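You operate a simulated robot arm through the tools that you are given. There is no shell and no other tool.

You are at the controls of a simulated robot arm. One attempt, no reset.

Task
Measure the white double plug's cable and clamp the round die of that size in the holder.
Fine: use the blue gauge; it stays closed on the cable.

Only the result counts: the job must be done as asked and must still hold three seconds after the hand-in. Knocking over, shifting, dropping, spilling or breaking anything else fails it.

Robot
A 7-joint arm with a fingered hand, fixed in place. Base frame: the origin is on the floor under the middle of its stand, x ahead of it, y to its left, z up; the work surface is at about z = 0.85. Readings come in m, degrees, newtons and seconds.
It reaches about 1.228 m from its shoulder. Its first joint turns from -115.0 to 115.0 degrees. Payload 5 kg.
The TCP is the grasp point between the finger pads, 0.032 m short of the fingertips. In the tool frame z runs along the fingers and y along their closing line. The gripper opens to 0.16 m; its body begins 0.089 m behind the TCP. The gripper is a hand of 4 fingers: y runs from the thumb to the fingers, the wrist lies at [0, 0, -0.267] in the tool frame, and closing takes about 1.5 s.
Orientation is that of the tool frame in the base frame, as a unit quaternion [x, y, z, w]. With the fingers straight down and closing along the base's y, the tool's x points along the base's -x, its y along +y and its z along -z.

Tools
- The arm moves only by the tool play_rows. Its argument "rows" is one flat list of numbers, 7 for each row, row after row: the shift along the tool's x, y, z in m, then the turn, a rotation vector about the tool's x, y, z in degrees, then the closure in counts, from 0 (fully open) to 255 (shut). In form: [tx, ty, tz, ax, ay, az, grip, tx, ty, tz, ax, ay, az, grip, ...]. A call has 1 to 20 rows; each row shifts and turns the commanded pose from where the row before left it, along the tool's axes as they then stand. Rows are played at 5 a second. More than 0.05 m and 8.6 degrees between two rows, or a gripper value outside its range, and nothing of the call is played. A pose out of reach is approached as far as the arm can. The call stops where the force on the tool passes 80 N (or 10 N more than at its start, if that is more) or the arm is blocked; 0.2 s more then pass. Each finger travels about 0.045 m/s and halts on what it meets, pressing with about 26 N; the grip force reading is that of the motor and also rises with nothing between the fingers. The clock runs only during rows and for 0.2 s after the last one: add rows that do not move to give the fingers time. The reply holds the time, the measured pose of the TCP, the force on the tool along the base axes, the opening and the grip force, in the units named above and with some noise, with the torque about the TCP (base axes, N m) and any sound that the robot's microphone picked up.
- Cameras (640 x 400 px; columns grow to the right, rows downward): "scene" is fixed at [0.2189, -0.6506, 1.5954]; the picture's right is [0.99, -0.15, 0.00], its down [-0.07, -0.43, -0.90] and it looks along [0.14, 0.89, -0.43] (base axes); focal length 359 px, centre (320, 200). "wrist" rides on the gripper at [0.08, -0.004, -0.114] in the tool frame; the picture's right is [0.05, 1.00, 0.00], its down [-0.82, 0.04, -0.58] and it looks along [-0.58, 0.03, 0.82] (tool axes); focal length 265 px, centre (320, 200). There is no depth. A picture from a camera that has moved, and an enlarged one, comes with that camera's place and axes in the base frame and with its lens.
- grab_frame(camera): a new picture of that camera. No time passes.
- slide_trunk(by): slides the trunk up (or, below 0, down) by that many m; the arm rides with it, the base frame stays. It gives what a move gives, with no picture.
- set_grasp(shape): the hand has 4 fingers and takes this shape, open, in about a second: jaw (thumb against the fingers, like two jaws); tri (thumb and two fingers); tip (a fingertip pinch); poke (one finger out to press); point (the index stretched); flat (the hand flat); cup (the hand cupped); fist (a fist). The gripper value then closes the fingers along that shape, each until it touches; the sizes above hold for jaw. It gives what a move gives, with no picture.
- inspect(camera, box): a new picture of the part [left, top, right, bottom] of that camera's present view, enlarged. No time passes.
- hand_in(): hands the job in; it is judged then, once.

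Places have to be worked out from the pictures, the camera data and where the tool is seen. Open the gripper and draw the arm clear of the work before you hand the job in, unless the task says otherwise.

The tools are called as name(argument=value, ...) on one line, values as JSON. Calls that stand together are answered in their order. play_rows: Moves the arm, as the interface text tells. Its arguments: {"type":"object","properties":{"rows":{"type":"array","items":{"type":"number"}}},"required":["rows"]} The other tools are called the same way: slide_trunk (by) moves the trunk up or down; set_grasp (shape) gives the hand a shape; grab_frame (camera) takes a picture; inspect (camera, box) takes an enlarged picture of a part of a camera's view; hand_in () hands the job in.

At the start:

```text
t: 0.0
ee_pos: [0.5016, 0.428, 1.1765]
tcp_rot: [0.0, 1.0, 0.0, 0.0]
force: [0.3, 0.2, -0.1]
moment: [0.03, 0.0, 0.03]
opening: 0.1596
gripper_force: 0.1
shape: jaw
trunk travel left (down, up): [-0.625, 0.365]
```

scene: 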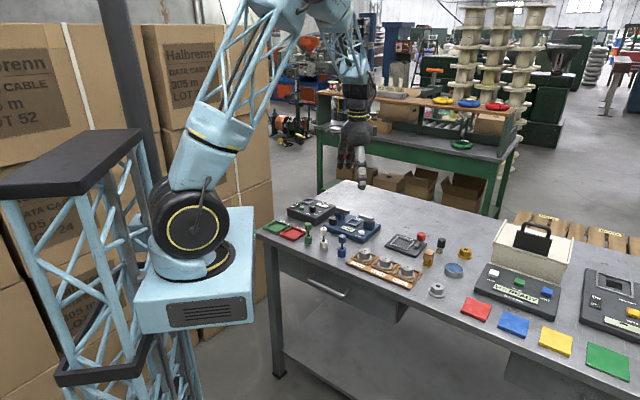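
wrist: 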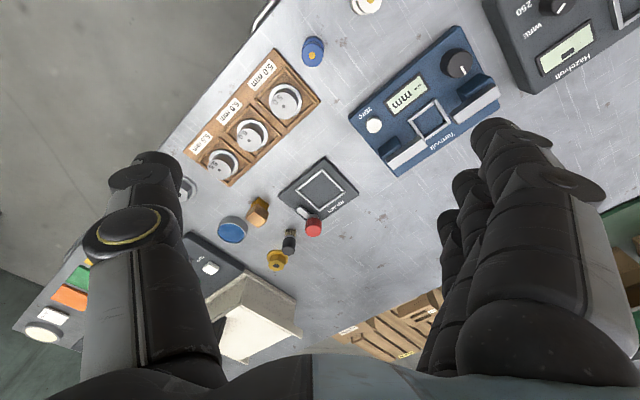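

I begin by looking closer at the work surface in both cameras before any motion.

inspect(camera="scene", box=[250, 180, 410, 280])

inspect(camera="scene", box=[380, 210, 540, 310])

inspect(camera="wrist", box=[160, 20, 400, 170])

inspect(camera="wrist", box=[160, 150, 400, 300])

inspect(camera="wrist", box=[340, 0, 640, 188])

```text
4.00 times, centred on (330, 230) of scene
camera zoom: at [0.2189, -0.6506, 1.5954], right [0.99, -0.15, 0.0], down [-0.07, -0.43, -0.9], along [0.14, 0.89, -0.43], focal length 1435 px, centre (280, 80)
```

zoom: 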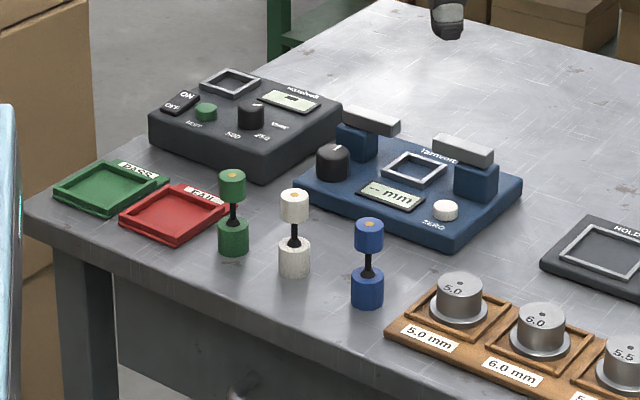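

```text
4.00 times, centred on (460, 260) of scene
camera zoom: at [0.2189, -0.6506, 1.5954], right [0.99, -0.15, 0.0], down [-0.07, -0.43, -0.9], along [0.14, 0.89, -0.43], focal length 1435 px, centre (-240, -40)
```

zoom: 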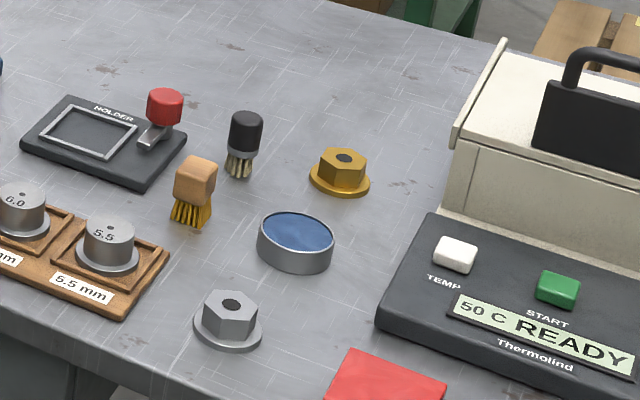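

```text
2.67 times, centred on (280, 95) of wrist
camera zoom: at [0.4198, 0.4243, 1.2889], right [-0.05, 1.0, 0.0], down [0.82, 0.04, 0.58], along [0.58, 0.03, -0.82], focal length 708 px, centre (427, 480)
```

zoom: 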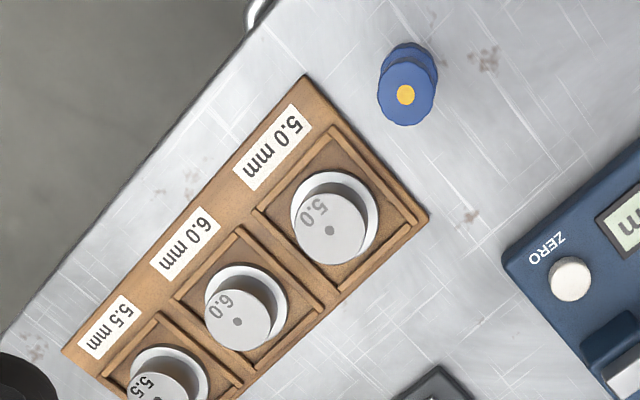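

```text
2.67 times, centred on (280, 225) of wrist
camera zoom: at [0.4198, 0.4243, 1.2889], right [-0.05, 1.0, 0.0], down [0.82, 0.04, 0.58], along [0.58, 0.03, -0.82], focal length 708 px, centre (427, 133)
```

zoom: 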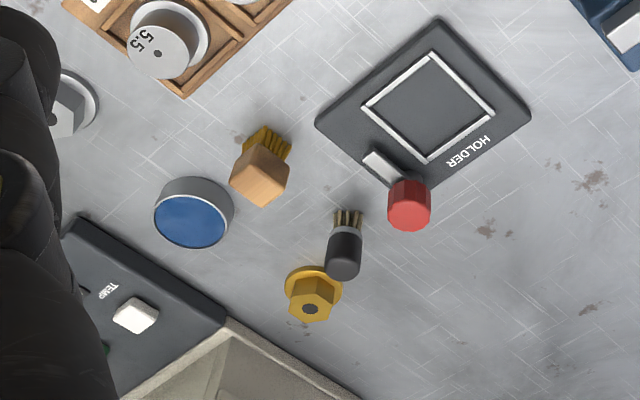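

```text
2.13 times, centred on (490, 94) of wrist
camera zoom: at [0.4198, 0.4243, 1.2889], right [-0.05, 1.0, 0.0], down [0.82, 0.04, 0.58], along [0.58, 0.03, -0.82], focal length 565 px, centre (-42, 426)
```

zoom: 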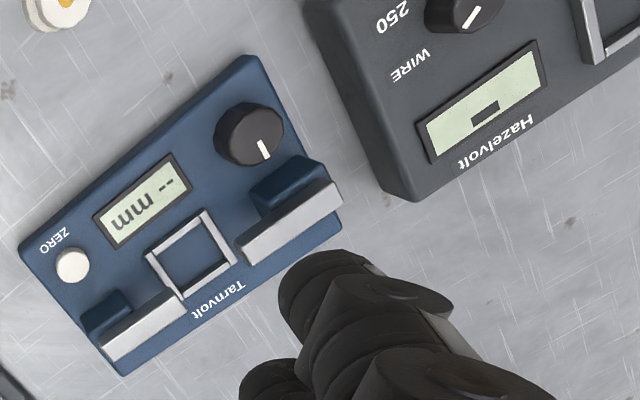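

The blue Tarnvolt gauge appears to sit near (0.545, 0.59), yawed about 45°. It has a square nest with two sliding jaws above it, and the plugs stand upright. I move the wrist camera in front of the gauge, turned 45°, for a closer look.

play_rows(rows=[0.0223, 0.0187, 0.0255, 0, 0, 0, 0, 0.0223, 0.0187, 0.0255, 0, 0, 0, 0, 0.0223, 0.0187, 0.0255, 0, 0, 0, 0, 0, 0, 0, 0, 0, -7.5, 0, 0, 0, 0, 0, 0, -7.5, 0, 0, 0, 0, 0, 0, -7.5, 0, 0, 0, 0, 0, 0, -7.5, 0, 0, 0, 0, 0, 0, -7.5, 0, 0, 0, 0, 0, 0, -7.5, 0])

grab_frame(camera="wrist")

grab_frame(camera="scene")

```text
t: 2.0
ee_pos: [0.4347, 0.4818, 1.0989]
tcp_rot: [-0.384, 0.923, 0.0, 0.0]
force: [-0.1, 0.3, 0.9]
moment: [-0.01, 0.01, 0.0]
opening: 0.1597
gripper_force: 0.0
shape: jaw
trunk travel left (down, up): [-0.625, 0.365]
```

```text
taken
camera wrist: at [0.3794, 0.424, 1.2118], right [-0.74, 0.67, 0.0], down [0.54, 0.61, 0.58], along [0.39, 0.43, -0.82], focal length 265 px, centre (320, 200)
```

wrist: 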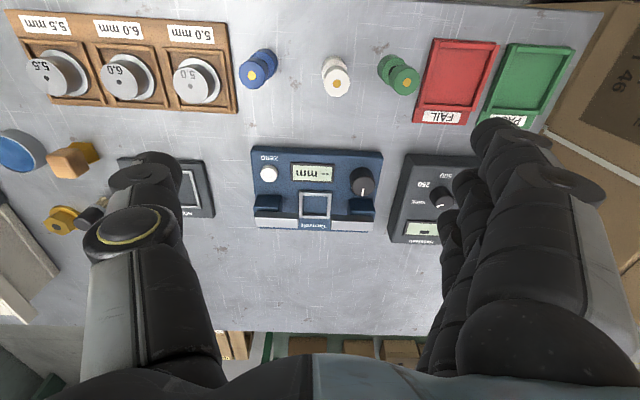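

```text
taken
```

scene: 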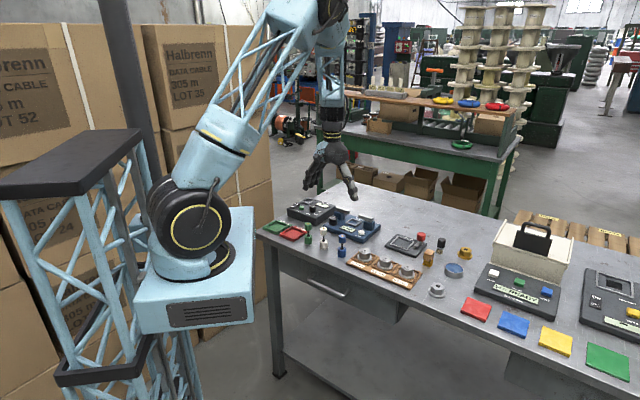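

The gauge is now square in the view, so I enlarge it together with the plugs, the dies and the holder.

inspect(camera="wrist", box=[240, 135, 400, 235])

inspect(camera="wrist", box=[220, 20, 444, 160])

inspect(camera="wrist", box=[0, 0, 256, 160])

inspect(camera="scene", box=[310, 195, 400, 251])

inspect(camera="scene", box=[370, 220, 460, 276])

```text
4.00 times, centred on (320, 185) of wrist
camera zoom: at [0.3794, 0.424, 1.2118], right [-0.74, 0.67, 0.0], down [0.54, 0.61, 0.58], along [0.39, 0.43, -0.82], focal length 1062 px, centre (320, 260)
```

zoom: 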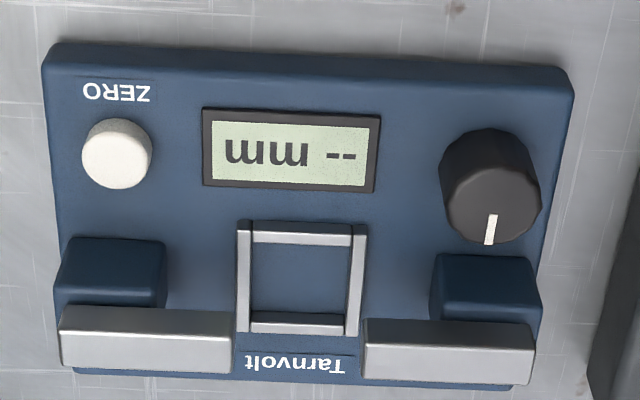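

```text
2.86 times, centred on (332, 90) of wrist
camera zoom: at [0.3794, 0.424, 1.2118], right [-0.74, 0.67, 0.0], down [0.54, 0.61, 0.58], along [0.39, 0.43, -0.82], focal length 758 px, centre (286, 514)
```

zoom: 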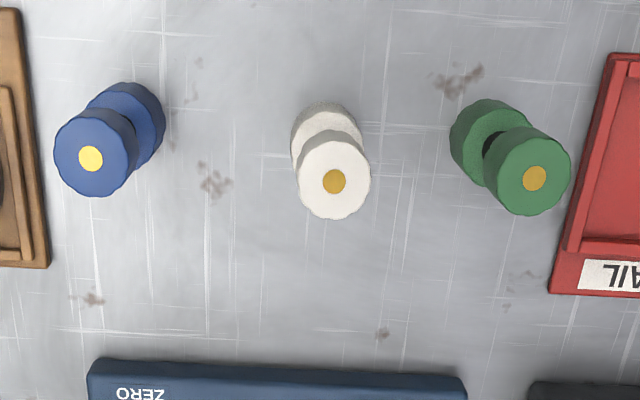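

```text
2.50 times, centred on (128, 80) of wrist
camera zoom: at [0.3794, 0.424, 1.2118], right [-0.74, 0.67, 0.0], down [0.54, 0.61, 0.58], along [0.39, 0.43, -0.82], focal length 664 px, centre (800, 500)
```

zoom: 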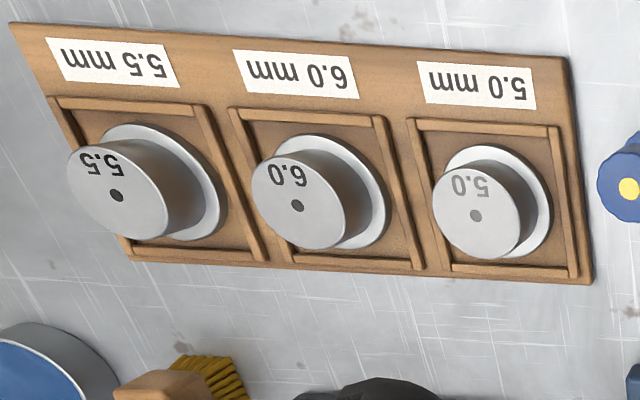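

```text
7.11 times, centred on (355, 223) of scene
camera zoom: at [0.2189, -0.6506, 1.5954], right [0.99, -0.15, 0.0], down [-0.07, -0.43, -0.9], along [0.14, 0.89, -0.43], focal length 2551 px, centre (71, 36)
```

zoom: 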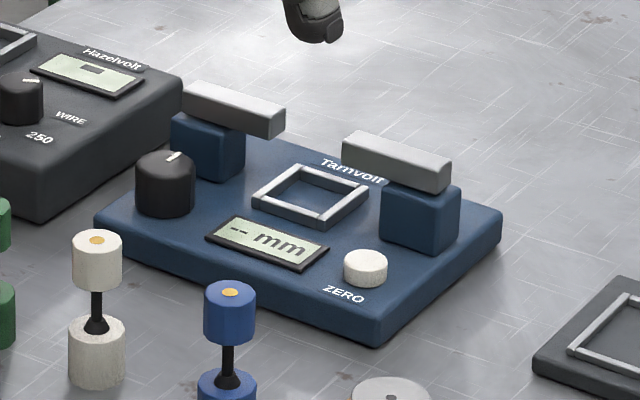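

```text
7.11 times, centred on (415, 248) of scene
camera zoom: at [0.2189, -0.6506, 1.5954], right [0.99, -0.15, 0.0], down [-0.07, -0.43, -0.9], along [0.14, 0.89, -0.43], focal length 2551 px, centre (-356, -141)
```

zoom: 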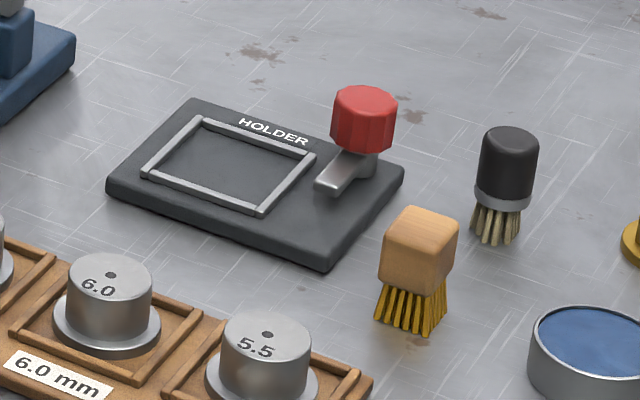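

The nest centre is near (0.551, 0.602). The black knob is near (0.467, 0.608) with its top at z≈0.90, the white plug near (0.406, 0.478) with its top at z≈0.93, and the holder nest near (0.70, 0.44). I try the "tip" pinch shape up here in free air and look at the hand.

set_grasp(shape="tip")

grab_frame(camera="wrist")

inspect(camera="scene", box=[280, 110, 408, 210])

```text
t: 2.9
ee_pos: [0.4343, 0.4837, 1.0982]
tcp_rot: [-0.383, 0.924, 0.0, 0.0]
force: [0.7, 0.4, 0.2]
moment: [-0.01, -0.01, 0.0]
opening: 0.1597
gripper_force: 0.0
shape: tip
trunk travel left (down, up): [-0.625, 0.365]
```

```text
taken
camera wrist: at [0.3791, 0.4244, 1.2119], right [-0.74, 0.67, 0.0], down [0.55, 0.61, 0.58], along [0.39, 0.43, -0.82], focal length 265 px, centre (320, 200)
```

wrist: 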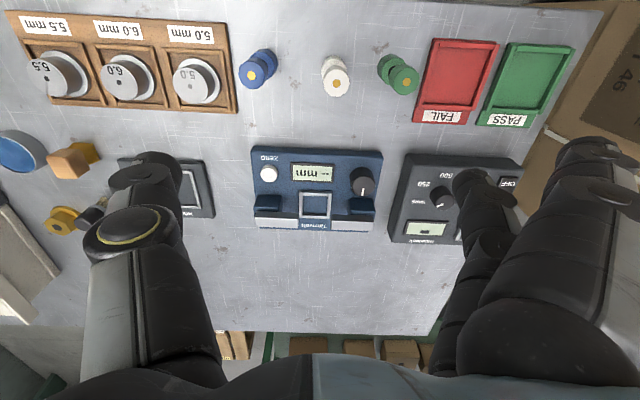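

```text
4.00 times, centred on (344, 160) of scene
camera zoom: at [0.2189, -0.6506, 1.5954], right [0.99, -0.15, 0.0], down [-0.07, -0.43, -0.9], along [0.14, 0.89, -0.43], focal length 1435 px, centre (224, 360)
```

zoom: 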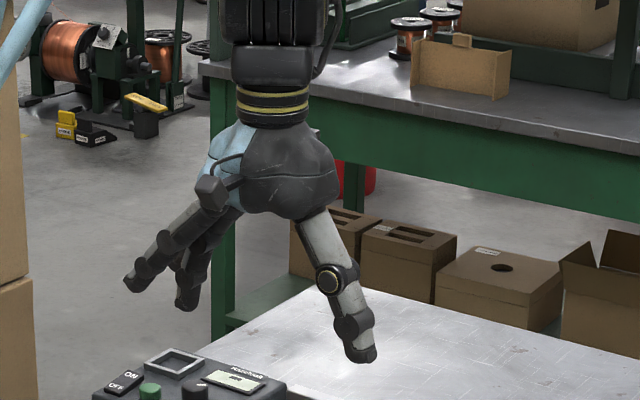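

In tip shape one finger stays in opposition and the others fold away. I close it partway in free air to see where the tips come together.

play_rows(rows=[0, 0, 0, 0, 0, 0, 170, 0, 0, 0, 0, 0, 0, 170, 0, 0, 0, 0, 0, 0, 170, 0, 0, 0, 0, 0, 0, 170, 0, 0, 0, 0, 0, 0, 170, 0, 0, 0, 0, 0, 0, 170, 0, 0, 0, 0, 0, 0, 170])

grab_frame(camera="wrist")

inspect(camera="scene", box=[280, 110, 408, 210])

```text
t: 4.5
ee_pos: [0.4338, 0.4828, 1.0999]
tcp_rot: [-0.383, 0.924, 0.0, 0.0]
force: [-0.9, 0.0, -0.1]
moment: [0.0, -0.01, 0.0]
opening: 0.0537
gripper_force: 0.1
shape: tip
trunk travel left (down, up): [-0.625, 0.365]
```

```text
taken
camera wrist: at [0.3791, 0.4244, 1.2119], right [-0.74, 0.67, 0.0], down [0.55, 0.61, 0.58], along [0.39, 0.43, -0.82], focal length 265 px, centre (320, 200)
```

wrist: 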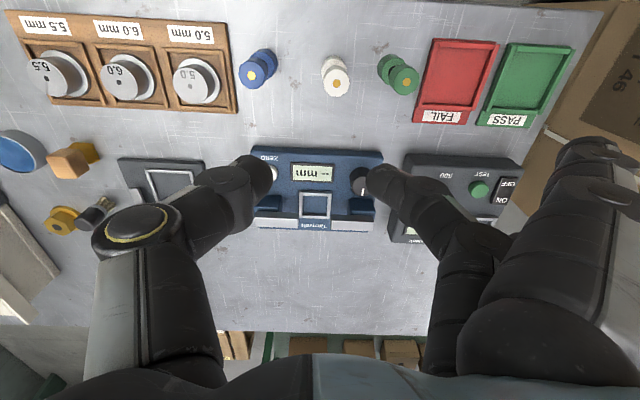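

```text
4.00 times, centred on (344, 160) of scene
camera zoom: at [0.2189, -0.6506, 1.5954], right [0.99, -0.15, 0.0], down [-0.07, -0.43, -0.9], along [0.14, 0.89, -0.43], focal length 1435 px, centre (224, 360)
```

zoom: 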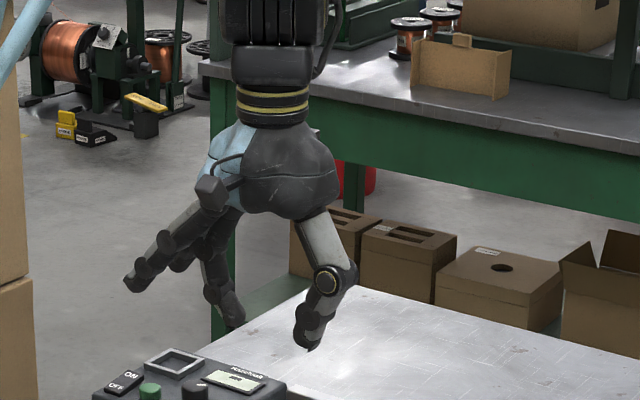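

In tip shape the two spare fingers stick out sideways, only about 2 cm above the pinch tips. That could hit a neighbouring device, so I compare jaw shape closed to the same opening.

set_grasp(shape="jaw")

play_rows(rows=[0, 0, 0, 0, 0, 0, 170, 0, 0, 0, 0, 0, 0, 170, 0, 0, 0, 0, 0, 0, 170, 0, 0, 0, 0, 0, 0, 170, 0, 0, 0, 0, 0, 0, 170, 0, 0, 0, 0, 0, 0, 170, 0, 0, 0, 0, 0, 0, 170])

grab_frame(camera="wrist")

inspect(camera="scene", box=[280, 110, 408, 210])

```text
t: 5.4
ee_pos: [0.4342, 0.4836, 1.0994]
tcp_rot: [-0.384, 0.923, 0.0, -0.001]
force: [0.1, 0.4, -0.4]
moment: [-0.01, 0.01, 0.01]
opening: 0.16
gripper_force: 0.1
shape: jaw
trunk travel left (down, up): [-0.625, 0.365]
```

```text
t: 7.0
ee_pos: [0.4334, 0.4824, 1.0997]
tcp_rot: [-0.384, 0.923, 0.0, 0.0]
force: [0.8, -0.1, -0.3]
moment: [0.01, 0.01, 0.04]
opening: 0.0538
gripper_force: 0.0
shape: jaw
trunk travel left (down, up): [-0.625, 0.365]
```

```text
taken
camera wrist: at [0.3791, 0.4244, 1.2119], right [-0.74, 0.67, 0.0], down [0.55, 0.61, 0.58], along [0.39, 0.43, -0.82], focal length 265 px, centre (320, 200)
```

wrist: 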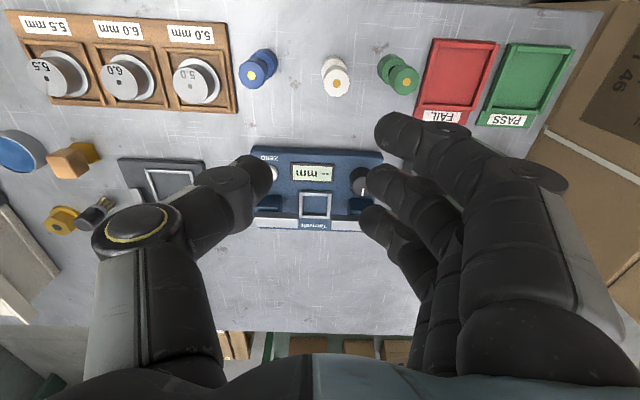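

```text
4.00 times, centred on (344, 160) of scene
camera zoom: at [0.2189, -0.6506, 1.5954], right [0.99, -0.15, 0.0], down [-0.07, -0.43, -0.9], along [0.14, 0.89, -0.43], focal length 1435 px, centre (224, 360)
```

zoom: 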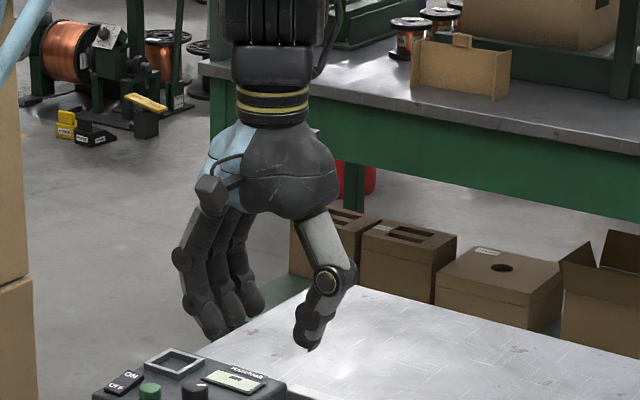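

In jaw shape the fingers sit at tool x≈+33, 0 and −34 mm with nothing sticking out, so I'll use it to turn the black knob. I first want to check the gauge's zero while it is empty. I move above the knob with the tool y azimuth near 200° and look.

play_rows(rows=[-0.028, 0.0162, 0.02, 0, 0, 0, 150, -0.028, 0.0162, 0.02, 0, 0, 0, 150, -0.028, 0.0162, 0.02, 0, 0, 0, 150, -0.028, 0.0162, 0.02, 0, 0, 0, 150, 0, 0, 0, 0, 0, -8.1, 150, 0, 0, 0, 0, 0, -8.1, 150, 0, 0, 0, 0, 0, -8.1, 150, 0, 0, 0, 0, 0, -8.1, 150, 0, 0, 0, 0, 0, -8.1, 150, 0, 0, 0, 0, 0, -8.1, 150, 0, 0, 0, 0, 0, -8.1, 150, 0, 0, 0, 0, 0, -8.1, 150, 0, 0, 0, 0, 0, 0, 150])

grab_frame(camera="wrist")

inspect(camera="scene", box=[270, 130, 430, 230])

```text
t: 9.8
ee_pos: [0.4671, 0.6076, 1.0201]
tcp_rot: [0.819, -0.574, 0.0, 0.0]
force: [0.4, -0.5, -0.1]
moment: [-0.04, -0.01, 0.0]
opening: 0.0653
gripper_force: 0.0
shape: jaw
trunk travel left (down, up): [-0.625, 0.365]
```

```text
taken
camera wrist: at [0.4977, 0.5352, 1.1325], right [-0.92, -0.39, 0.0], down [-0.32, 0.75, 0.58], along [-0.22, 0.53, -0.82], focal length 265 px, centre (320, 200)
```

wrist: 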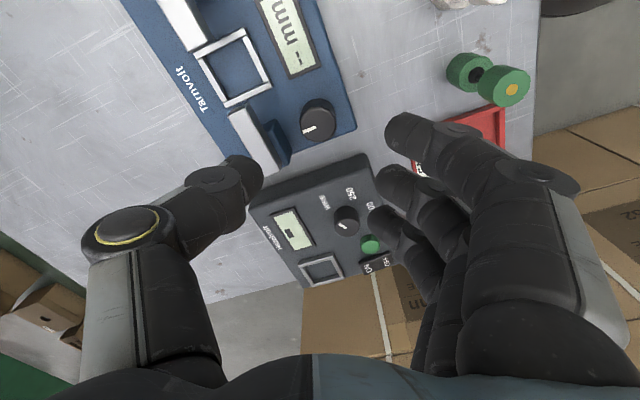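

```text
4.00 times, centred on (350, 180) of scene
camera zoom: at [0.2189, -0.6506, 1.5954], right [0.99, -0.15, 0.0], down [-0.07, -0.43, -0.9], along [0.14, 0.89, -0.43], focal length 1435 px, centre (200, 280)
```

zoom: 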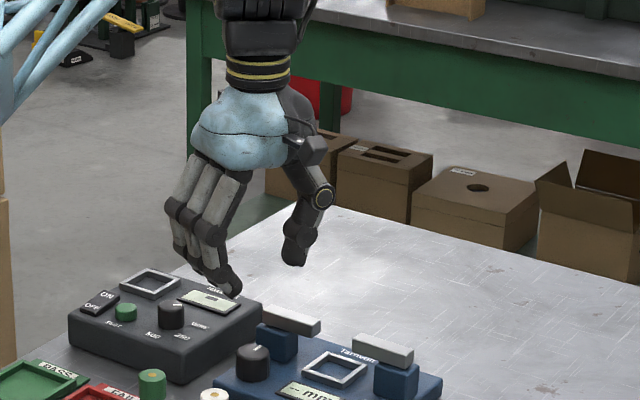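

The knob shows almost directly under the TCP; I enlarge this view to pin down its centre and the clearances around it.

inspect(camera="wrist", box=[220, 50, 412, 170])

inspect(camera="scene", box=[310, 190, 390, 240])

```text
3.33 times, centred on (316, 110) of wrist
camera zoom: at [0.4977, 0.5352, 1.1325], right [-0.92, -0.39, 0.0], down [-0.32, 0.75, 0.58], along [-0.22, 0.53, -0.82], focal length 885 px, centre (333, 500)
```

zoom: 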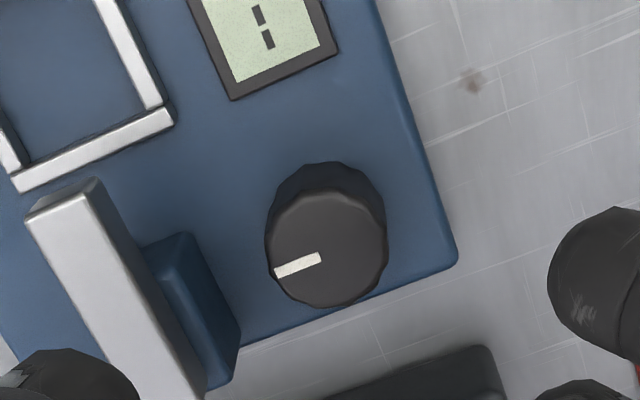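

```text
8.00 times, centred on (350, 215) of scene
camera zoom: at [0.2189, -0.6506, 1.5954], right [0.99, -0.15, 0.0], down [-0.07, -0.43, -0.9], along [0.14, 0.89, -0.43], focal length 2870 px, centre (80, 80)
```

zoom: 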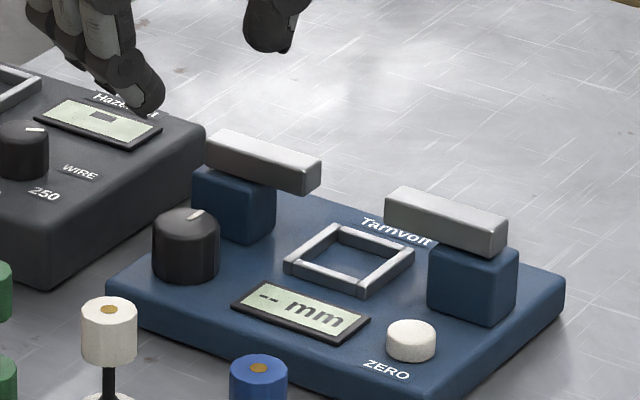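

The knob (Ø≈32 mm) is centred under the TCP to within 2 mm, but the jaw block sits only about 16 mm behind it and the Hazelvolt case looks taller than the gauge. I check the "tri" layout as a slimmer alternative.

set_grasp(shape="tri")

play_rows(rows=[0, 0, 0, 0, 0, 0, 183, 0, 0, 0, 0, 0, 0, 183, 0, 0, 0, 0, 0, 0, 183, 0, 0, 0, 0, 0, 0, 183, 0, 0, 0, 0, 0, 0, 183, 0, 0, 0, 0, 0, 0, 183, 0, 0, 0, 0, 0, 0, 183])

grab_frame(camera="wrist")

inspect(camera="scene", box=[270, 130, 430, 230])

```text
t: 10.7
ee_pos: [0.4665, 0.6085, 1.0199]
tcp_rot: [0.819, -0.574, 0.0, 0.0]
force: [0.4, 0.0, -0.6]
moment: [0.01, -0.01, 0.0]
opening: 0.1596
gripper_force: 0.1
shape: tri
trunk travel left (down, up): [-0.625, 0.365]
```

```text
t: 12.3
ee_pos: [0.468, 0.6079, 1.0189]
tcp_rot: [0.819, -0.574, 0.0, 0.001]
force: [0.2, 0.0, -0.9]
moment: [0.04, 0.01, -0.02]
opening: 0.0456
gripper_force: 0.1
shape: tri
trunk travel left (down, up): [-0.625, 0.365]
```

```text
taken
camera wrist: at [0.4977, 0.535, 1.1325], right [-0.92, -0.39, 0.0], down [-0.32, 0.75, 0.58], along [-0.22, 0.53, -0.82], focal length 265 px, centre (320, 200)
```

wrist: 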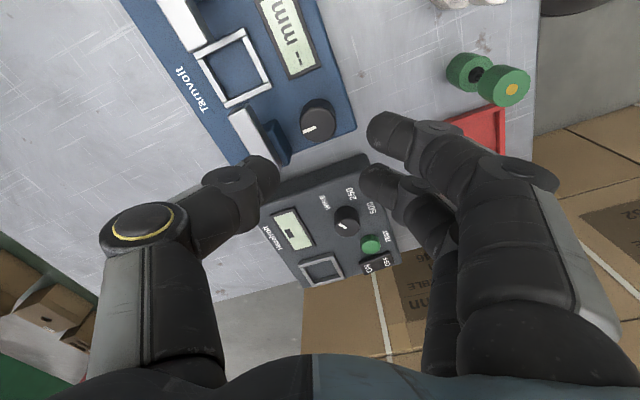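

```text
4.00 times, centred on (350, 180) of scene
camera zoom: at [0.2189, -0.6506, 1.5954], right [0.99, -0.15, 0.0], down [-0.07, -0.43, -0.9], along [0.14, 0.89, -0.43], focal length 1435 px, centre (200, 280)
```

zoom: 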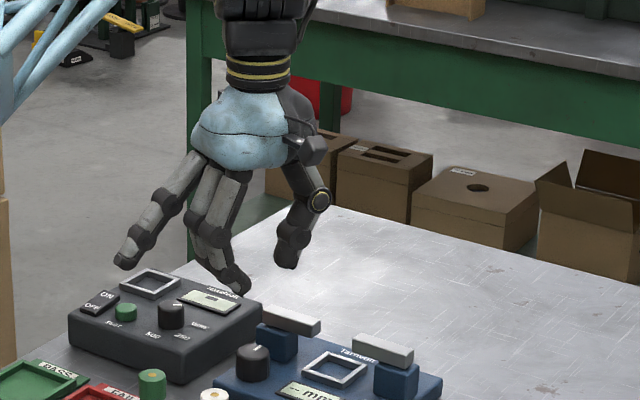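

Tri still leaves a stray finger. A better option is the tip pinch with the hand tilted about 20° so that the spare fingers rise well clear of the Hazelvolt. I set that up in free air above the knob and verify it.

set_grasp(shape="tip")

play_rows(rows=[0, 0, 0, 0, 0, 7.5, 175, 0, 0, 0, 0, 0, 7.5, 175, 0, 0, 0, -7, 0, 0, 175, 0, 0, 0, -7, 0, 0, 175, 0, 0, 0, -6, 0, 0, 175, 0, 0, 0, 0, 0, 0, 175, 0, 0, 0, 0, 0, 0, 175])

grab_frame(camera="wrist")

inspect(camera="scene", box=[270, 130, 430, 230])

```text
t: 13.2
ee_pos: [0.4679, 0.6083, 1.02]
tcp_rot: [0.819, -0.574, 0.0, 0.0]
force: [0.5, 0.0, 0.3]
moment: [-0.05, -0.03, -0.01]
opening: 0.1601
gripper_force: 0.0
shape: tip
trunk travel left (down, up): [-0.625, 0.365]
```

```text
t: 14.8
ee_pos: [0.4681, 0.6071, 1.0203]
tcp_rot: [0.725, -0.666, -0.118, 0.127]
force: [0.3, 0.0, -0.8]
moment: [-0.02, 0.03, 0.01]
opening: 0.0508
gripper_force: 0.1
shape: tip
trunk travel left (down, up): [-0.625, 0.365]
```

```text
taken
camera wrist: at [0.5165, 0.5333, 1.1246], right [-0.93, -0.13, 0.34], down [0.09, 0.83, 0.56], along [-0.35, 0.55, -0.76], focal length 265 px, centre (320, 200)
```

wrist: 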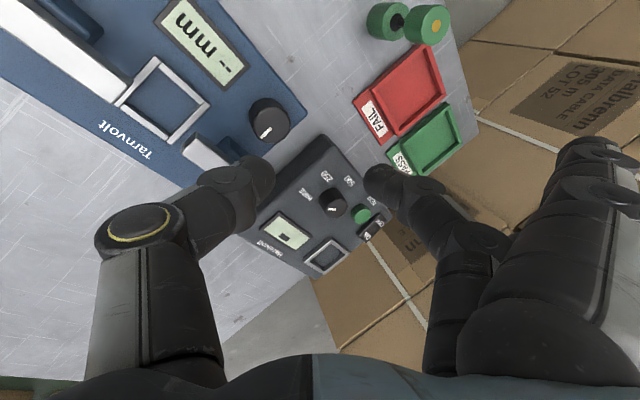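

```text
4.00 times, centred on (350, 180) of scene
camera zoom: at [0.2189, -0.6506, 1.5954], right [0.99, -0.15, 0.0], down [-0.07, -0.43, -0.9], along [0.14, 0.89, -0.43], focal length 1435 px, centre (200, 280)
```

zoom: 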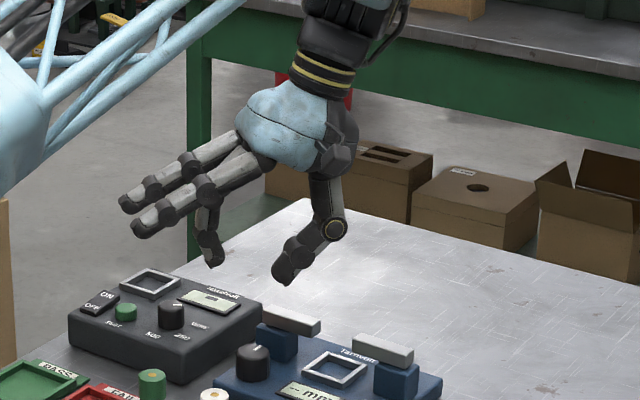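

The spare fingers are now high above the neighbours. Two-view triangulation puts the knob axis at about (0.467, 0.611) with its top at z≈0.895. I reduce the tilt to 15° and lower to TCP z≈0.935, just above the knob, to check alignment.

play_rows(rows=[0, 0, 0, 5, 0, 0, 175, -0.0013, -0.0071, 0.0274, 0, 0, 0, 175, -0.0013, -0.0071, 0.0274, 0, 0, 0, 175, -0.0013, -0.0071, 0.0274, 0, 0, 0, 175, 0, 0, 0, 0, 0, 0, 175])

grab_frame(camera="wrist")

inspect(camera="scene", box=[290, 170, 402, 240])

```text
t: 16.0
ee_pos: [0.4649, 0.6102, 0.9361]
tcp_rot: [0.73, -0.671, -0.088, 0.097]
force: [-7.0, -9.1, 11.0]
moment: [0.01, -0.56, -0.44]
opening: 0.0469
gripper_force: 0.1
shape: tip
trunk travel left (down, up): [-0.625, 0.365]
```

```text
taken
camera wrist: at [0.5043, 0.5341, 1.044], right [-0.96, -0.13, 0.26], down [0.04, 0.82, 0.57], along [-0.29, 0.55, -0.78], focal length 265 px, centre (320, 200)
```

wrist: 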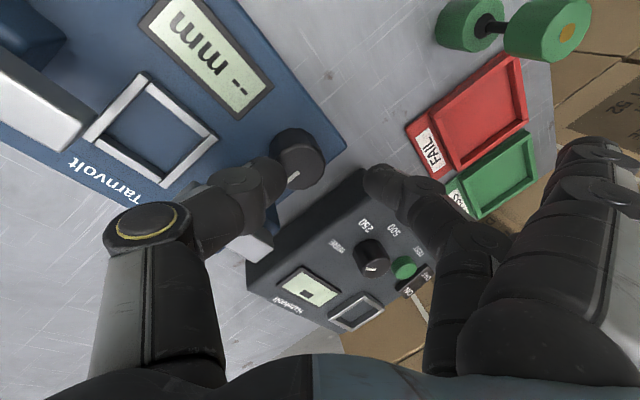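

```text
5.71 times, centred on (346, 205) of scene
camera zoom: at [0.2189, -0.6506, 1.5954], right [0.99, -0.15, 0.0], down [-0.07, -0.43, -0.9], along [0.14, 0.89, -0.43], focal length 2050 px, centre (171, 171)
```

zoom: 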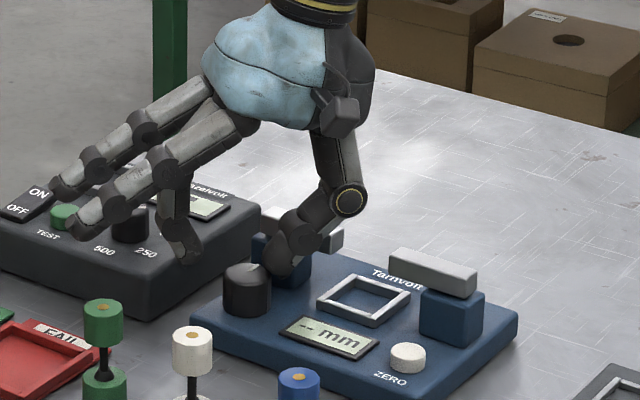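

A contact registered: thumb against the jaw bar, reaction toward −x,−y and up, about 16 N. I back straight up, turn the hand 30° away from the bar, and then re-examine the gauge.

play_rows(rows=[0, 0.0058, -0.0218, 0, 0, 0, 175, 0, 0.0058, -0.0218, 0, 0, 0, 175, 0, 0, 0, 0, -1.941, 7.244, 175, 0, 0, 0, 0, -1.941, 7.244, 175, 0, 0, 0, 0, -1.941, 7.244, 175, 0, 0, 0, 0, -1.941, 7.244, 175, 0, 0, 0, 0, 0, 0, 175])

grab_frame(camera="wrist")

inspect(camera="scene", box=[310, 190, 390, 240])

```text
t: 17.6
ee_pos: [0.4662, 0.6115, 0.9791]
tcp_rot: [-0.531, 0.837, 0.11, -0.07]
force: [-0.4, 0.0, 1.0]
moment: [0.02, -0.01, 0.02]
opening: 0.0502
gripper_force: 0.0
shape: tip
trunk travel left (down, up): [-0.625, 0.365]
```

```text
taken
camera wrist: at [0.4615, 0.5266, 1.0876], right [-0.89, 0.36, 0.26], down [0.45, 0.69, 0.57], along [0.03, 0.62, -0.78], focal length 265 px, centre (320, 200)
```

wrist: 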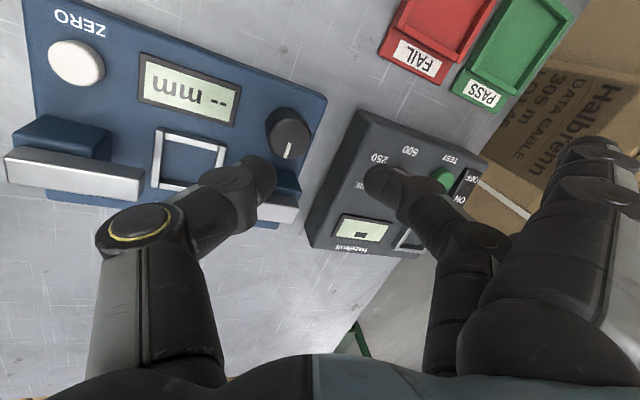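

```text
8.00 times, centred on (350, 215) of scene
camera zoom: at [0.2189, -0.6506, 1.5954], right [0.99, -0.15, 0.0], down [-0.07, -0.43, -0.9], along [0.14, 0.89, -0.43], focal length 2870 px, centre (80, 80)
```

zoom: 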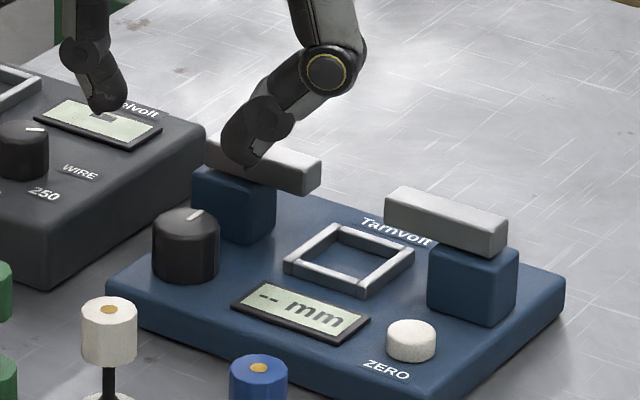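

The gauge looks unchanged and the forces are back to zero. I enlarge the wrist view to refine the knob centre.

inspect(camera="wrist", box=[240, 90, 336, 150])

```text
6.67 times, centred on (288, 120) of wrist
camera zoom: at [0.4615, 0.5266, 1.0876], right [-0.89, 0.36, 0.26], down [0.45, 0.69, 0.57], along [0.03, 0.62, -0.78], focal length 1769 px, centre (533, 733)
```

zoom: 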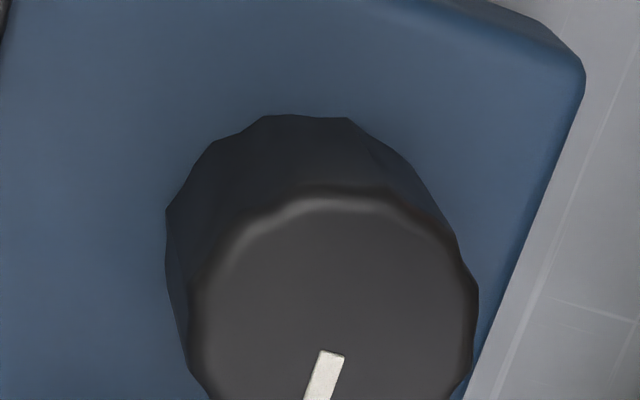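

The knob axis is refined to (0.467, 0.612). I offset the TCP so that the tilted fingertips straddle that axis and lower to TCP z≈0.917, opening about 47 mm, watching the force.

play_rows(rows=[-0.0007, -0.0072, -0.0019, 0, 0, 0, 180, 0, 0, 0, 0, 0, 0, 180, 0, -0.004, 0.015, 0, 0, 0, 180, 0, -0.004, 0.015, 0, 0, 0, 180, 0, -0.004, 0.015, 0, 0, 0, 180, 0, -0.004, 0.015, 0, 0, 0, 180, 0, 0, 0, 0, 0, 0, 180])

grab_frame(camera="wrist")

inspect(camera="scene", box=[290, 170, 402, 240])

```text
t: 19.2
ee_pos: [0.4743, 0.6097, 0.9183]
tcp_rot: [-0.532, 0.837, 0.109, -0.07]
force: [-0.7, -0.9, 0.1]
moment: [0.0, 0.0, 0.01]
opening: 0.0473
gripper_force: 0.1
shape: tip
trunk travel left (down, up): [-0.625, 0.365]
```

```text
taken
camera wrist: at [0.4696, 0.5238, 1.0261], right [-0.9, 0.36, 0.26], down [0.44, 0.69, 0.57], along [0.03, 0.62, -0.78], focal length 265 px, centre (320, 200)
```

wrist: 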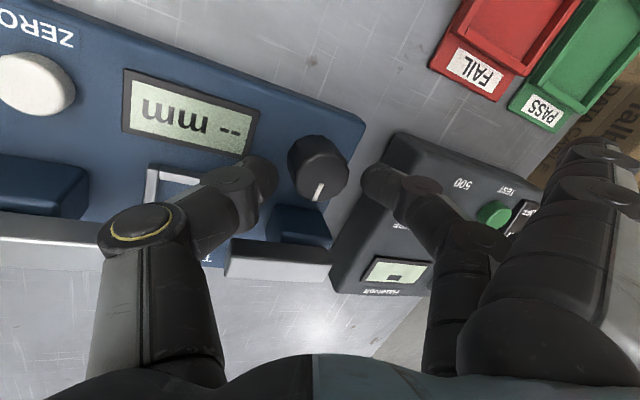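

```text
5.71 times, centred on (346, 205) of scene
camera zoom: at [0.2189, -0.6506, 1.5954], right [0.99, -0.15, 0.0], down [-0.07, -0.43, -0.9], along [0.14, 0.89, -0.43], focal length 2050 px, centre (171, 171)
```

zoom: 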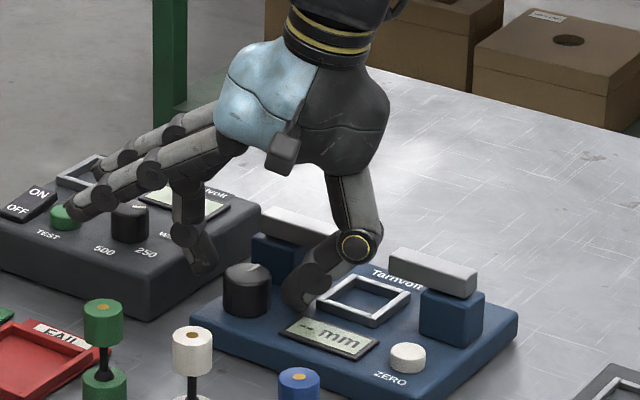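

The knob sits neatly between thumb and finger without contact. I lower another 4 mm and close on it.

play_rows(rows=[0, -0.001, 0.0039, 0, 0, 0, 180, 0, 0, 0, 0, 0, 0, 180, 0, 0, 0, 0, 0, 0, 215, 0, 0, 0, 0, 0, 0, 225, 0, 0, 0, 0, 0, 0, 225, 0, 0, 0, 0, 0, 0, 225, 0, 0, 0, 0, 0, 0, 225])

grab_frame(camera="wrist")

inspect(camera="scene", box=[310, 190, 390, 240])

```text
t: 20.8
ee_pos: [0.474, 0.6095, 0.9143]
tcp_rot: [-0.532, 0.837, 0.11, -0.07]
force: [-2.4, -0.4, -6.3]
moment: [-0.07, -0.09, 0.02]
opening: 0.0282
gripper_force: 26.1
shape: tip
trunk travel left (down, up): [-0.625, 0.365]
```

```text
taken
camera wrist: at [0.4691, 0.5236, 1.0218], right [-0.9, 0.36, 0.26], down [0.44, 0.69, 0.57], along [0.03, 0.62, -0.78], focal length 265 px, centre (320, 200)
```

wrist: 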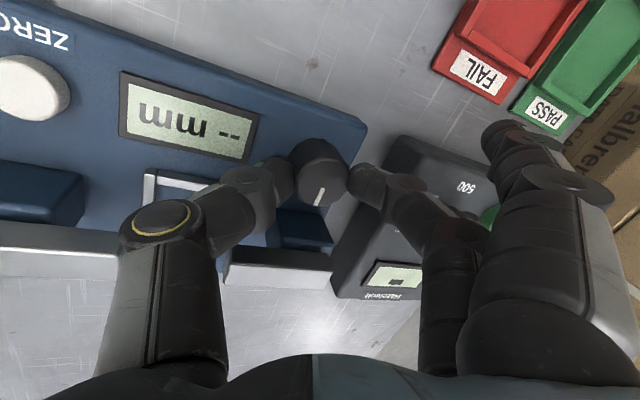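

```text
8.00 times, centred on (350, 215) of scene
camera zoom: at [0.2189, -0.6506, 1.5954], right [0.99, -0.15, 0.0], down [-0.07, -0.43, -0.9], along [0.14, 0.89, -0.43], focal length 2870 px, centre (80, 80)
```

zoom: 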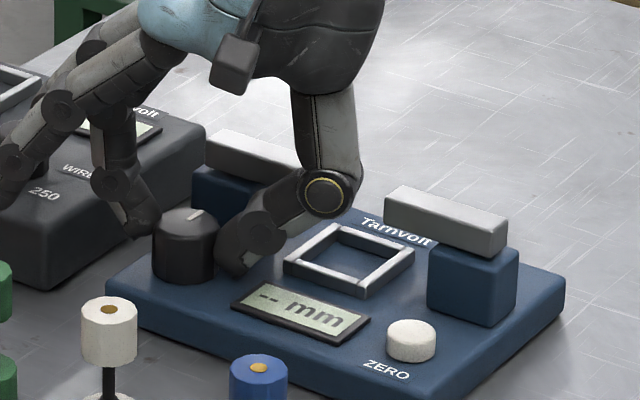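

The knob is gripped (28 mm, 26 N). I turn it 15° clockwise about its axis as a first test and check the jaws.

play_rows(rows=[0.0006, 0, 0, 0, -1.294, 4.83, 225, 0.0006, 0, 0, 0, -1.294, 4.83, 225, 0.0006, 0, 0, 0, -1.294, 4.83, 225, 0, 0, 0, 0, 0, 0, 225])

grab_frame(camera="wrist")

inspect(camera="scene", box=[310, 190, 390, 240])

```text
t: 21.8
ee_pos: [0.4722, 0.6076, 0.913]
tcp_rot: [-0.417, 0.899, 0.118, -0.055]
force: [-0.8, 0.8, -2.6]
moment: [-0.08, -0.09, -0.02]
opening: 0.0282
gripper_force: 25.9
shape: tip
trunk travel left (down, up): [-0.625, 0.365]
```

```text
taken
camera wrist: at [0.4458, 0.5259, 1.0216], right [-0.77, 0.58, 0.26], down [0.61, 0.55, 0.57], along [0.19, 0.59, -0.78], focal length 265 px, centre (320, 200)
```

wrist: 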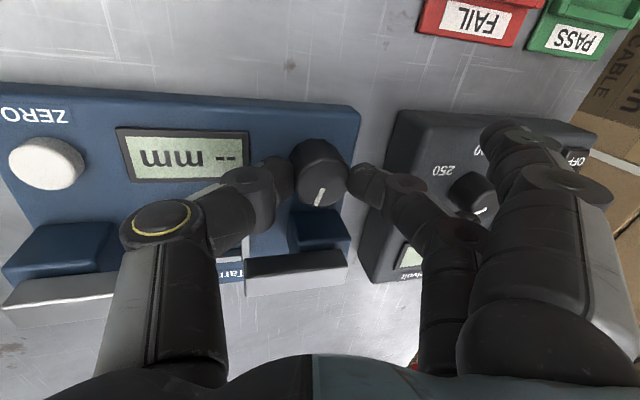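

```text
8.00 times, centred on (350, 215) of scene
camera zoom: at [0.2189, -0.6506, 1.5954], right [0.99, -0.15, 0.0], down [-0.07, -0.43, -0.9], along [0.14, 0.89, -0.43], focal length 2870 px, centre (80, 80)
```

zoom: 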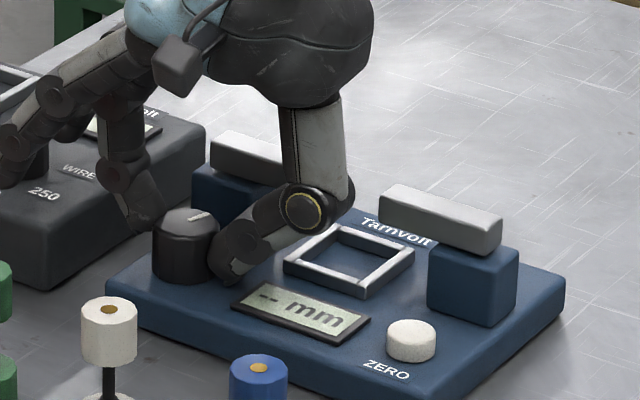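

Clockwise closes the jaws: both bars moved about 4 mm inward for 15°. I keep turning 40° more.

play_rows(rows=[0.0006, 0, 0, 0, -1.294, 4.83, 225, 0.0006, 0, 0, 0, -1.294, 4.83, 225, 0.0006, 0, 0, 0, -1.294, 4.83, 225, 0.0006, 0, 0, 0, -1.294, 4.83, 225, 0.0006, 0, 0, 0, -1.294, 4.83, 225, 0.0006, 0, 0, 0, -1.294, 4.83, 225, 0.0006, 0, 0, 0, -1.294, 4.83, 225, 0.0006, 0, 0, 0, -1.294, 4.83, 225, 0, 0, 0, 0, 0, 0, 225])

grab_frame(camera="wrist")

inspect(camera="scene", box=[310, 190, 390, 240])

```text
t: 23.8
ee_pos: [0.4698, 0.6057, 0.9128]
tcp_rot: [-0.084, 0.988, 0.129, -0.011]
force: [4.7, -0.2, 1.1]
moment: [-0.16, -0.11, -0.05]
opening: 0.0279
gripper_force: 26.1
shape: tip
trunk travel left (down, up): [-0.625, 0.365]
```

```text
taken
camera wrist: at [0.395, 0.5596, 1.0214], right [-0.21, 0.94, 0.26], down [0.82, 0.03, 0.57], along [0.53, 0.33, -0.78], focal length 265 px, centre (320, 200)
```

wrist: 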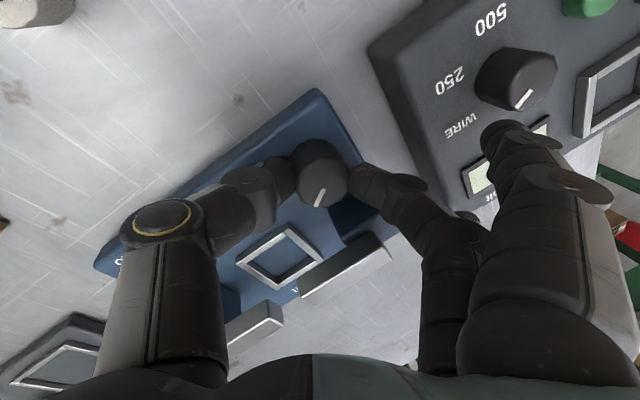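

```text
8.00 times, centred on (350, 215) of scene
camera zoom: at [0.2189, -0.6506, 1.5954], right [0.99, -0.15, 0.0], down [-0.07, -0.43, -0.9], along [0.14, 0.89, -0.43], focal length 2870 px, centre (80, 80)
```

zoom: 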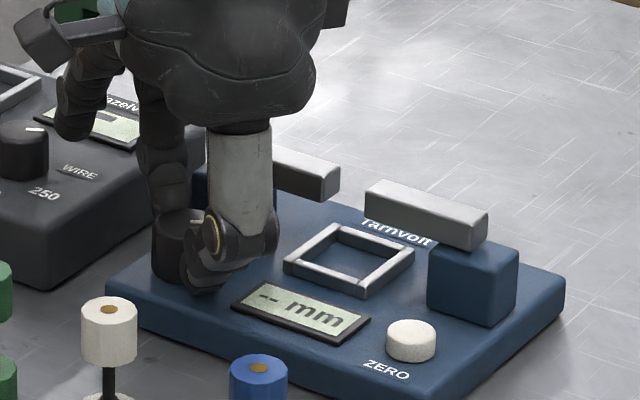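

The gap is now about 20 mm and the display still shows "--". I continue another 20°.

play_rows(rows=[0.0006, 0, 0, 0, -1.294, 4.83, 225, 0.0006, 0, 0, 0, -1.294, 4.83, 225, 0.0006, 0, 0, 0, -1.294, 4.83, 225, 0.0006, 0, 0, 0, -1.294, 4.83, 225, 0, 0, 0, 0, 0, 0, 225])

inspect(camera="scene", box=[310, 190, 390, 240])

grab_frame(camera="wrist")

```text
t: 25.0
ee_pos: [0.467, 0.6065, 0.913]
tcp_rot: [0.087, 0.988, 0.13, 0.012]
force: [11.0, -2.3, 2.3]
moment: [-0.23, -0.17, -0.1]
opening: 0.028
gripper_force: 25.5
shape: tip
trunk travel left (down, up): [-0.625, 0.365]
```

```text
8.00 times, centred on (350, 215) of scene
camera zoom: at [0.2189, -0.6506, 1.5954], right [0.99, -0.15, 0.0], down [-0.07, -0.43, -0.9], along [0.14, 0.89, -0.43], focal length 2870 px, centre (80, 80)
```

zoom: 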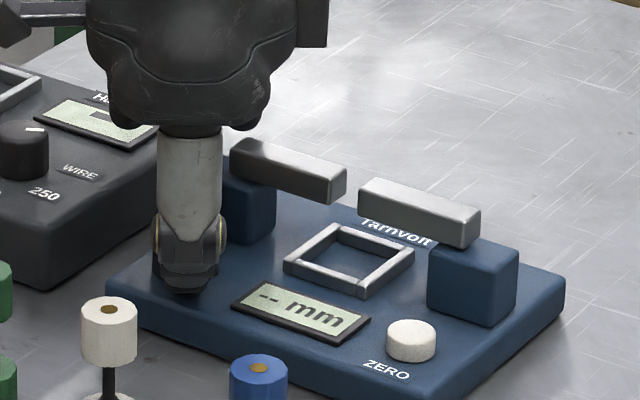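

```text
taken
camera wrist: at [0.381, 0.5874, 1.0212], right [0.12, 0.96, 0.26], down [0.78, -0.25, 0.57], along [0.61, 0.13, -0.78], focal length 265 px, centre (320, 200)
```

wrist: 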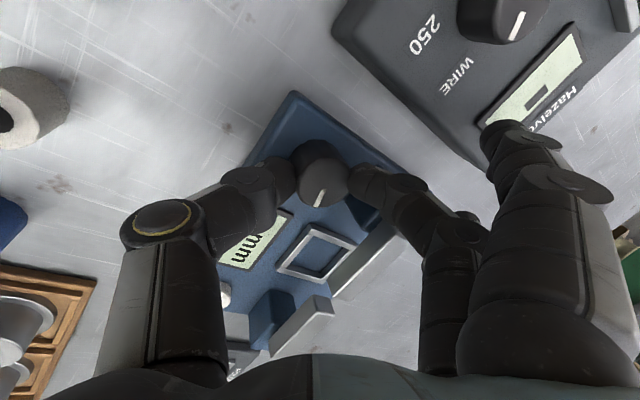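

The blocks are fixed and only the bars slide; the gap is now about 8 mm and the side force is rising slightly. I release, lift, swing back 60° and regrip to finish closing.

play_rows(rows=[0, 0, 0, 0, 0, 0, 198, 0, 0, 0, 0, 0, 0, 198, 0, 0.0045, -0.0169, 0, 0, 0, 198, 0, 0.0045, -0.0169, 0, 0, 0, 190, -0.0009, 0, 0, 0, 1.941, -7.244, 180, -0.0009, 0, 0, 0, 1.941, -7.244, 180, -0.0009, 0, 0, 0, 1.941, -7.244, 180, -0.0009, 0, 0, 0, 1.941, -7.244, 180, -0.0009, 0, 0, 0, 1.941, -7.244, 180, -0.0009, 0, 0, 0, 1.941, -7.244, 180, -0.0009, 0, 0, 0, 1.941, -7.244, 180, -0.0009, 0, 0, 0, 1.941, -7.244, 180, 0, 0, 0, 0, 0, 0, 180])

grab_frame(camera="wrist")

inspect(camera="scene", box=[310, 190, 390, 240])

```text
t: 27.8
ee_pos: [0.4726, 0.6077, 0.949]
tcp_rot: [-0.418, 0.899, 0.118, -0.056]
force: [0.4, 0.2, -0.1]
moment: [0.0, 0.0, 0.01]
opening: 0.0464
gripper_force: 0.1
shape: tip
trunk travel left (down, up): [-0.625, 0.365]
```

```text
taken
camera wrist: at [0.4458, 0.5256, 1.0563], right [-0.77, 0.58, 0.26], down [0.61, 0.55, 0.57], along [0.19, 0.6, -0.78], focal length 265 px, centre (320, 200)
```

wrist: 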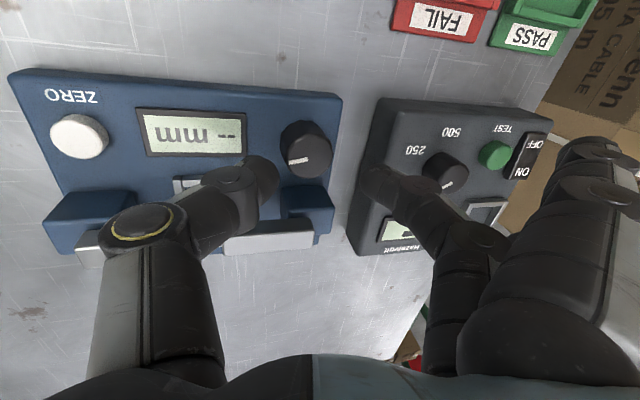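

```text
8.00 times, centred on (350, 215) of scene
camera zoom: at [0.2189, -0.6506, 1.5954], right [0.99, -0.15, 0.0], down [-0.07, -0.43, -0.9], along [0.14, 0.89, -0.43], focal length 2870 px, centre (80, 80)
```

zoom: 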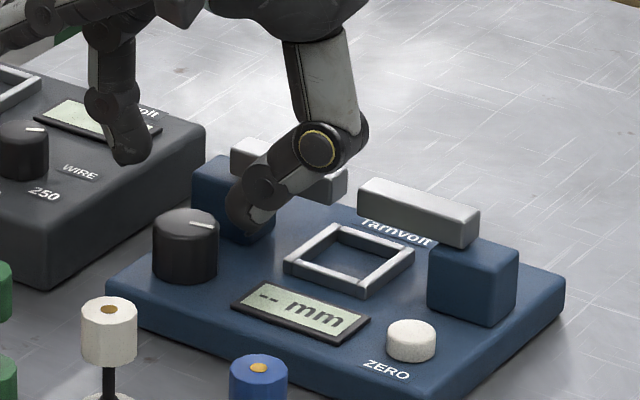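

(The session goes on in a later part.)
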